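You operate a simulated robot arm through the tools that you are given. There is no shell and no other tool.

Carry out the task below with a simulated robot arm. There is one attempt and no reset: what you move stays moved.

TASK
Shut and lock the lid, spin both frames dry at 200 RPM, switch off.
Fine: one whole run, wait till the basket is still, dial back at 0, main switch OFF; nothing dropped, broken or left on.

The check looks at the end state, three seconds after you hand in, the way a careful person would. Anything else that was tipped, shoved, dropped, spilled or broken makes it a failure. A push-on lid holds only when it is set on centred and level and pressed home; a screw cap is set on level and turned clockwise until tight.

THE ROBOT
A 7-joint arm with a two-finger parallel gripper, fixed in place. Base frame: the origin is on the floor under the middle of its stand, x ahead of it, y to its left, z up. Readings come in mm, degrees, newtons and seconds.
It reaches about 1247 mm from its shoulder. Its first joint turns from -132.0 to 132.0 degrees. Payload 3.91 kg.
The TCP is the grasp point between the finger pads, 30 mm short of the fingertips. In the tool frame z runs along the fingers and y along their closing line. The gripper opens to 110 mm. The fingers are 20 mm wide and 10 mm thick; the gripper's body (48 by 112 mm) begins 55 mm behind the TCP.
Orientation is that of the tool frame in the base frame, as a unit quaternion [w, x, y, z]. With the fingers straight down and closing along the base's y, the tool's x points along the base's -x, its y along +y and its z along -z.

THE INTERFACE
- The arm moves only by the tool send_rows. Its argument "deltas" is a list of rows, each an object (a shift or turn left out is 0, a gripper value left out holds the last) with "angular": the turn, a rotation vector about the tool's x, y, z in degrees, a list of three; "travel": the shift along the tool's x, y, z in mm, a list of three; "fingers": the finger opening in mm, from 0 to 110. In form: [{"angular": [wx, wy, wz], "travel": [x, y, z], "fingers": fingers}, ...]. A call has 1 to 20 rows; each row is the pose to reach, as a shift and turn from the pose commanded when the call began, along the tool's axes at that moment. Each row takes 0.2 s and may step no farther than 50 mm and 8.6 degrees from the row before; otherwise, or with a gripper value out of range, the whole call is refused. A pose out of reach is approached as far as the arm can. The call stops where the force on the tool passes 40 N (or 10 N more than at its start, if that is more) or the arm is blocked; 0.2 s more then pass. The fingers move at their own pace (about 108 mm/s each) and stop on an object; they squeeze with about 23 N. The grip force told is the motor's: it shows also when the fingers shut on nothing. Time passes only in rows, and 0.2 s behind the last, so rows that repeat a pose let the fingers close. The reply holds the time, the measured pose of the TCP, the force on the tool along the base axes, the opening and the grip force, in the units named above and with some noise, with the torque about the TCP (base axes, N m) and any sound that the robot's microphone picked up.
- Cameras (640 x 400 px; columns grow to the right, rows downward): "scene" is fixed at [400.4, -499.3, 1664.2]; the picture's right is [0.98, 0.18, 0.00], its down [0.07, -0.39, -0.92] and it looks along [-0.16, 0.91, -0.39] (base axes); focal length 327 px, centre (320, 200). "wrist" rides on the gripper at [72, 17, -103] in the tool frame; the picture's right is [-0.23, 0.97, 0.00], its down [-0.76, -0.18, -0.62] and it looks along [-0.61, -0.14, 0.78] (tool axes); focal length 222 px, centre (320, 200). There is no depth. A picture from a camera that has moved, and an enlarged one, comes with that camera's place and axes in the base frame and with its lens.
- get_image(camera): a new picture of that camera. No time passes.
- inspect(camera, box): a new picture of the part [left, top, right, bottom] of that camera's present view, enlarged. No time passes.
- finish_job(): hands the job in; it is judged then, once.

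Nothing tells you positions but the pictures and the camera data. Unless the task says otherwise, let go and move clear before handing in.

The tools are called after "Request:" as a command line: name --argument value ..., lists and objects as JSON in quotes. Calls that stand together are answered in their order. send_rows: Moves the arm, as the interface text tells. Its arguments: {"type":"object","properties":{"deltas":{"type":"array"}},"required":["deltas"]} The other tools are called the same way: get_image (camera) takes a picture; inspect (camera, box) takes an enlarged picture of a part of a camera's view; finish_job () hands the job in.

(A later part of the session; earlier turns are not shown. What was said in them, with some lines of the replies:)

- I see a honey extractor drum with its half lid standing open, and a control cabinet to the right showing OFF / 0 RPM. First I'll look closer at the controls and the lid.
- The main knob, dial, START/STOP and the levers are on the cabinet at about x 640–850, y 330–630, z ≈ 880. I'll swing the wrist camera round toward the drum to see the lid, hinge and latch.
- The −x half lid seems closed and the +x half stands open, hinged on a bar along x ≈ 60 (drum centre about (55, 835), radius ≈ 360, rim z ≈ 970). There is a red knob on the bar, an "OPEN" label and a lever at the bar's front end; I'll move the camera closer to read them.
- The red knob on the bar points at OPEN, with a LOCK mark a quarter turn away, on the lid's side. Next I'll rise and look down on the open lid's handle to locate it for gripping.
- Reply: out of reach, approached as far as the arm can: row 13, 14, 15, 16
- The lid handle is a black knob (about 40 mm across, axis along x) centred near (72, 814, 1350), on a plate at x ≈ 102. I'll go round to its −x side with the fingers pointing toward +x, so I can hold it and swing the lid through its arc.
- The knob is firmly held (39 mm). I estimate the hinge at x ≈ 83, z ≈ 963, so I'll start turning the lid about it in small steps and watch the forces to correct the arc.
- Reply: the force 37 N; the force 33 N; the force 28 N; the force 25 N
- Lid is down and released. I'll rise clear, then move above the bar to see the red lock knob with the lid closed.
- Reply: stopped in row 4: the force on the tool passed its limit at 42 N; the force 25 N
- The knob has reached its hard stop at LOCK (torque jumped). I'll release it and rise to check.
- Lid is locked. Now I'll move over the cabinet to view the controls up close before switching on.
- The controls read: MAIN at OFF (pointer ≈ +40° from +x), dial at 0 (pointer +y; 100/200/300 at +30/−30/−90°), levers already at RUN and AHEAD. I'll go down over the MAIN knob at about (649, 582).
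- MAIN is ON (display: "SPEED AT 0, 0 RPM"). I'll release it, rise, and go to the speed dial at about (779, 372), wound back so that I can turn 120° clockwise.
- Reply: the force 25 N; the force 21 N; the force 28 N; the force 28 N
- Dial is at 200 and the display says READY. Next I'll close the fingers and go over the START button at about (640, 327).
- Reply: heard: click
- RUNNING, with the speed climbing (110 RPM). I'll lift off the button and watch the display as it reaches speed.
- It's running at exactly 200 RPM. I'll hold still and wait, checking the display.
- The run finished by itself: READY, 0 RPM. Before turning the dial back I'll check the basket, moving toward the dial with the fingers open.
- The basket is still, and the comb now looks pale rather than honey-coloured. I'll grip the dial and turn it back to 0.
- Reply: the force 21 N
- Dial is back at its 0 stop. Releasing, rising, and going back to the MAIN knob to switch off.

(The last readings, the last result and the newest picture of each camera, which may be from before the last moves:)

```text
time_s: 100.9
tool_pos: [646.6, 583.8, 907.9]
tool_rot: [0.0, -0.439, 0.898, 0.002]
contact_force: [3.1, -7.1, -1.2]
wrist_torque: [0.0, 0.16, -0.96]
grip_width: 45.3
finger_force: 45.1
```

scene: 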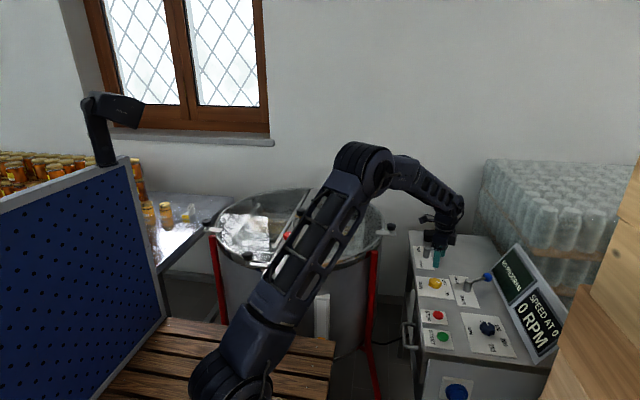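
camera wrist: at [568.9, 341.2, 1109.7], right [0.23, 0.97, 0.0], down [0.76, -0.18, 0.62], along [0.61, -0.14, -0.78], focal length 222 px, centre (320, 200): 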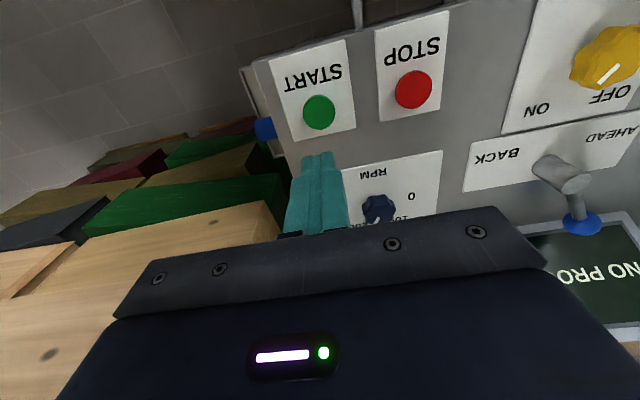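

MAIN is hard against its OFF stop. Releasing and rising clear, then a final check of everything.

Request:
send_rows --deltas '[{"angular": [0, 0, 1]}, {"angular": [0, 0, 1], "fingers": 80}, {"angular": [0, 0, 1], "fingers": 80}, {"angular": [0, 0, 1], "fingers": 80}, {"angular": [0, 0, 1], "travel": [0, 0, -30]}, {"angular": [0, 0, 1], "travel": [0, 0, -75]}, {"angular": [0, 0, 1], "travel": [0, 0, -120]}, {"angular": [0, 0, 1], "travel": [0, 0, -165]}, {"angular": [0, 0, 1], "travel": [0, 0, -210]}, {"angular": [0, 0, 1], "travel": [0, 0, -250]}]'

Request:
get_image --camera "scene"

Request:
inspect --camera "scene" --box '[400, 220, 580, 380]'

Request:
get_image --camera "wrist"

```text
time_s: 103.1
tool_pos: [646.9, 582.9, 1162.2]
tool_rot: [-0.001, -0.432, 0.902, 0.002]
contact_force: [0.1, 0.3, -0.4]
wrist_torque: [0.02, 0.01, 0.01]
grip_width: 79.8
finger_force: 0.0
```

```text
taken
```

scene: 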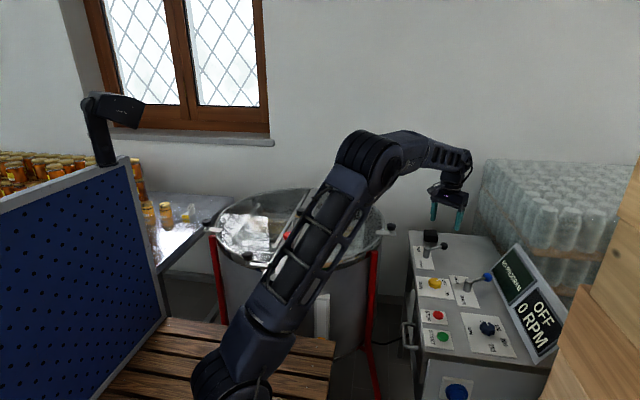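

```text
2.50 times, centred on (490, 300) of scene
camera zoom: at [400.4, -499.3, 1664.2], right [0.98, 0.18, 0.0], down [0.07, -0.39, -0.92], along [-0.16, 0.91, -0.39], focal length 817 px, centre (-105, -50)
```

zoom: 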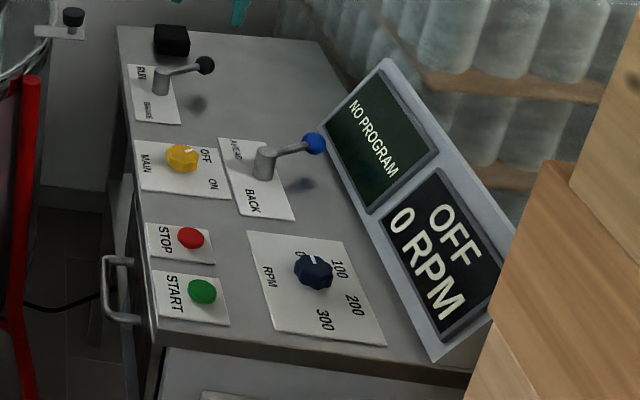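

```text
taken
camera wrist: at [589.6, 536.1, 1263.7], right [-0.62, 0.79, 0.0], down [0.62, 0.48, 0.62], along [0.49, 0.39, -0.78], focal length 222 px, centre (320, 200)
```

wrist: 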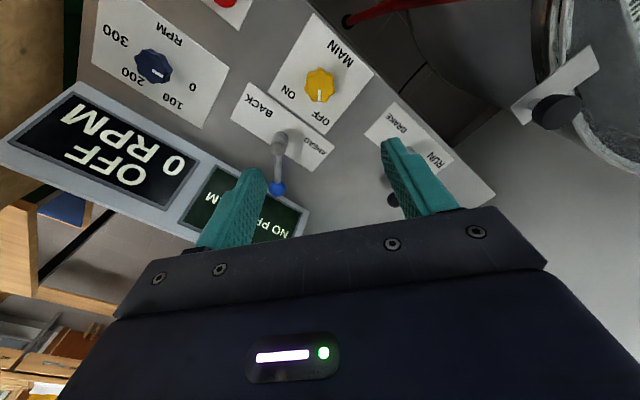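

Panel shows OFF / 0 RPM, the dial is at 0 and MAIN at OFF. I'll back off to the start area and look at the drum once more to check the lid lock, the frames and the still basket.

Request:
send_rows --deltas '[{"angular": [0, 0, -4], "travel": [30, 16.7, -29]}, {"angular": [0, 0, -8], "travel": [60, 33.3, -58]}, {"angular": [0, 0, -12], "travel": [90, 50, -87]}, {"angular": [0, 0, -16], "travel": [119, 66.7, -116]}, {"angular": [0, 0, -20], "travel": [149, 83.3, -144]}, {"angular": [0, 0, -24], "travel": [179, 100, -173]}, {"angular": [0, 0, -28], "travel": [209, 116.7, -202]}, {"angular": [0, 0, -32], "travel": [239, 133.3, -230]}, {"angular": [0, 0, -35], "travel": [269, 150, -259]}, {"angular": [0, 0, -37], "travel": [298.5, 166.7, -288]}, {"angular": [0, 0, -37], "travel": [298.5, 166.7, -288]}]'

Request:
get_image --camera "wrist"

Request:
inspect --camera "wrist" --box '[300, 0, 640, 230]'

Request:
inspect --camera "scene" --box '[200, 170, 400, 300]'

```text
time_s: 105.5
tool_pos: [329.6, 453.7, 1445.8]
tool_rot: [0.001, -0.696, 0.718, 0.002]
contact_force: [0.2, 0.5, 0.7]
wrist_torque: [-0.01, -0.02, 0.01]
grip_width: 80.1
finger_force: 0.0
```

```text
taken
camera wrist: at [312.1, 381.9, 1548.4], right [-0.97, 0.26, 0.0], down [0.2, 0.75, 0.63], along [0.16, 0.61, -0.78], focal length 222 px, centre (320, 200)
```

wrist: 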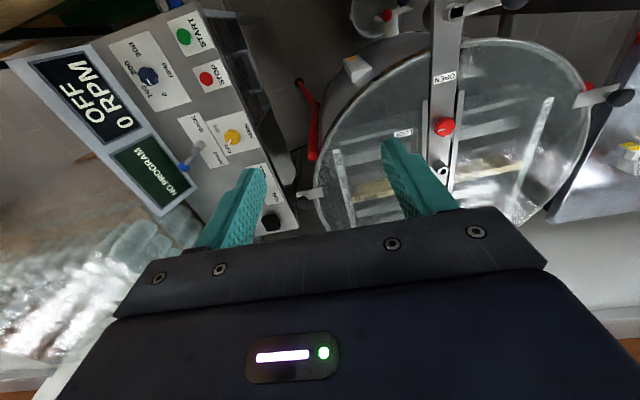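

```text
1.74 times, centred on (470, 115) of wrist
camera zoom: at [312.1, 381.9, 1548.4], right [-0.97, 0.26, 0.0], down [0.2, 0.75, 0.63], along [0.16, 0.61, -0.78], focal length 386 px, centre (59, 348)
```

zoom: 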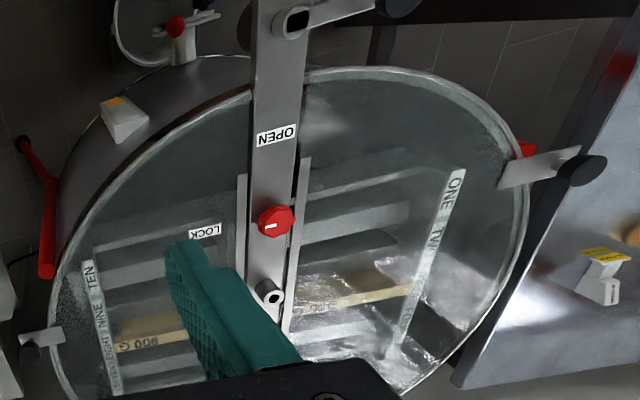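

```text
3.08 times, centred on (300, 235) of scene
camera zoom: at [400.4, -499.3, 1664.2], right [0.98, 0.18, 0.0], down [0.07, -0.39, -0.92], along [-0.16, 0.91, -0.39], focal length 1005 px, centre (382, 92)
```

zoom: 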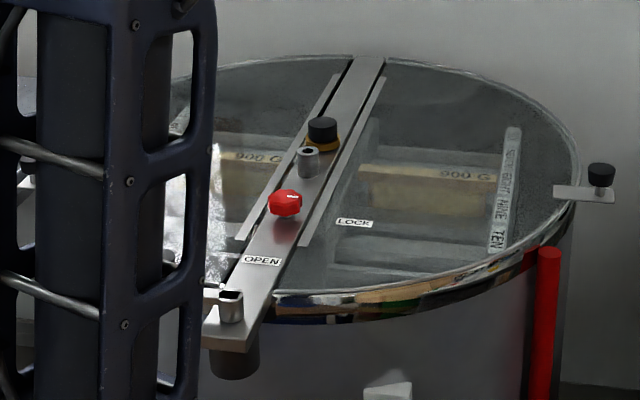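

The lid is shut with its lock at LOCK, and both combs look pale and dry. The basket hasn't moved between pictures, the dial is at 0, MAIN is OFF, and the arm is clear with nothing disturbed. Handing in.

Request:
finish_job

```text
The job is handed in.
```

The job is handed in: the lid is shut and locked, both frames have been spun at 200 RPM, and the machine is switched off.

- **Lid:** I swung it down to rest on the rim and turned the red knob to its stop at LOCK.
- **Spin:** I pressed START once. The display climbed to RUNNING, 200 RPM, and the run ended by itself after about 8 s with READY, 0 RPM. I never pressed STOP.
- **Dryness:** Both combs looked pale afterwards instead of honey-coloured. That is judged from pictures taken through the lid, not measured.
- **Basket:** It looked the same in two pictures taken 1.2 s apart after the run, with the display at 0 RPM.
- **Switched off:** The dial is back at its 0 stop and the main switch is at its OFF stop. The display reads OFF, 0 RPM.
- **Other controls:** The levers were already at RUN and AHEAD, so I left them alone.

I saw nothing dropped, tipped or broken, and the gripper is empty and clear of the machine.
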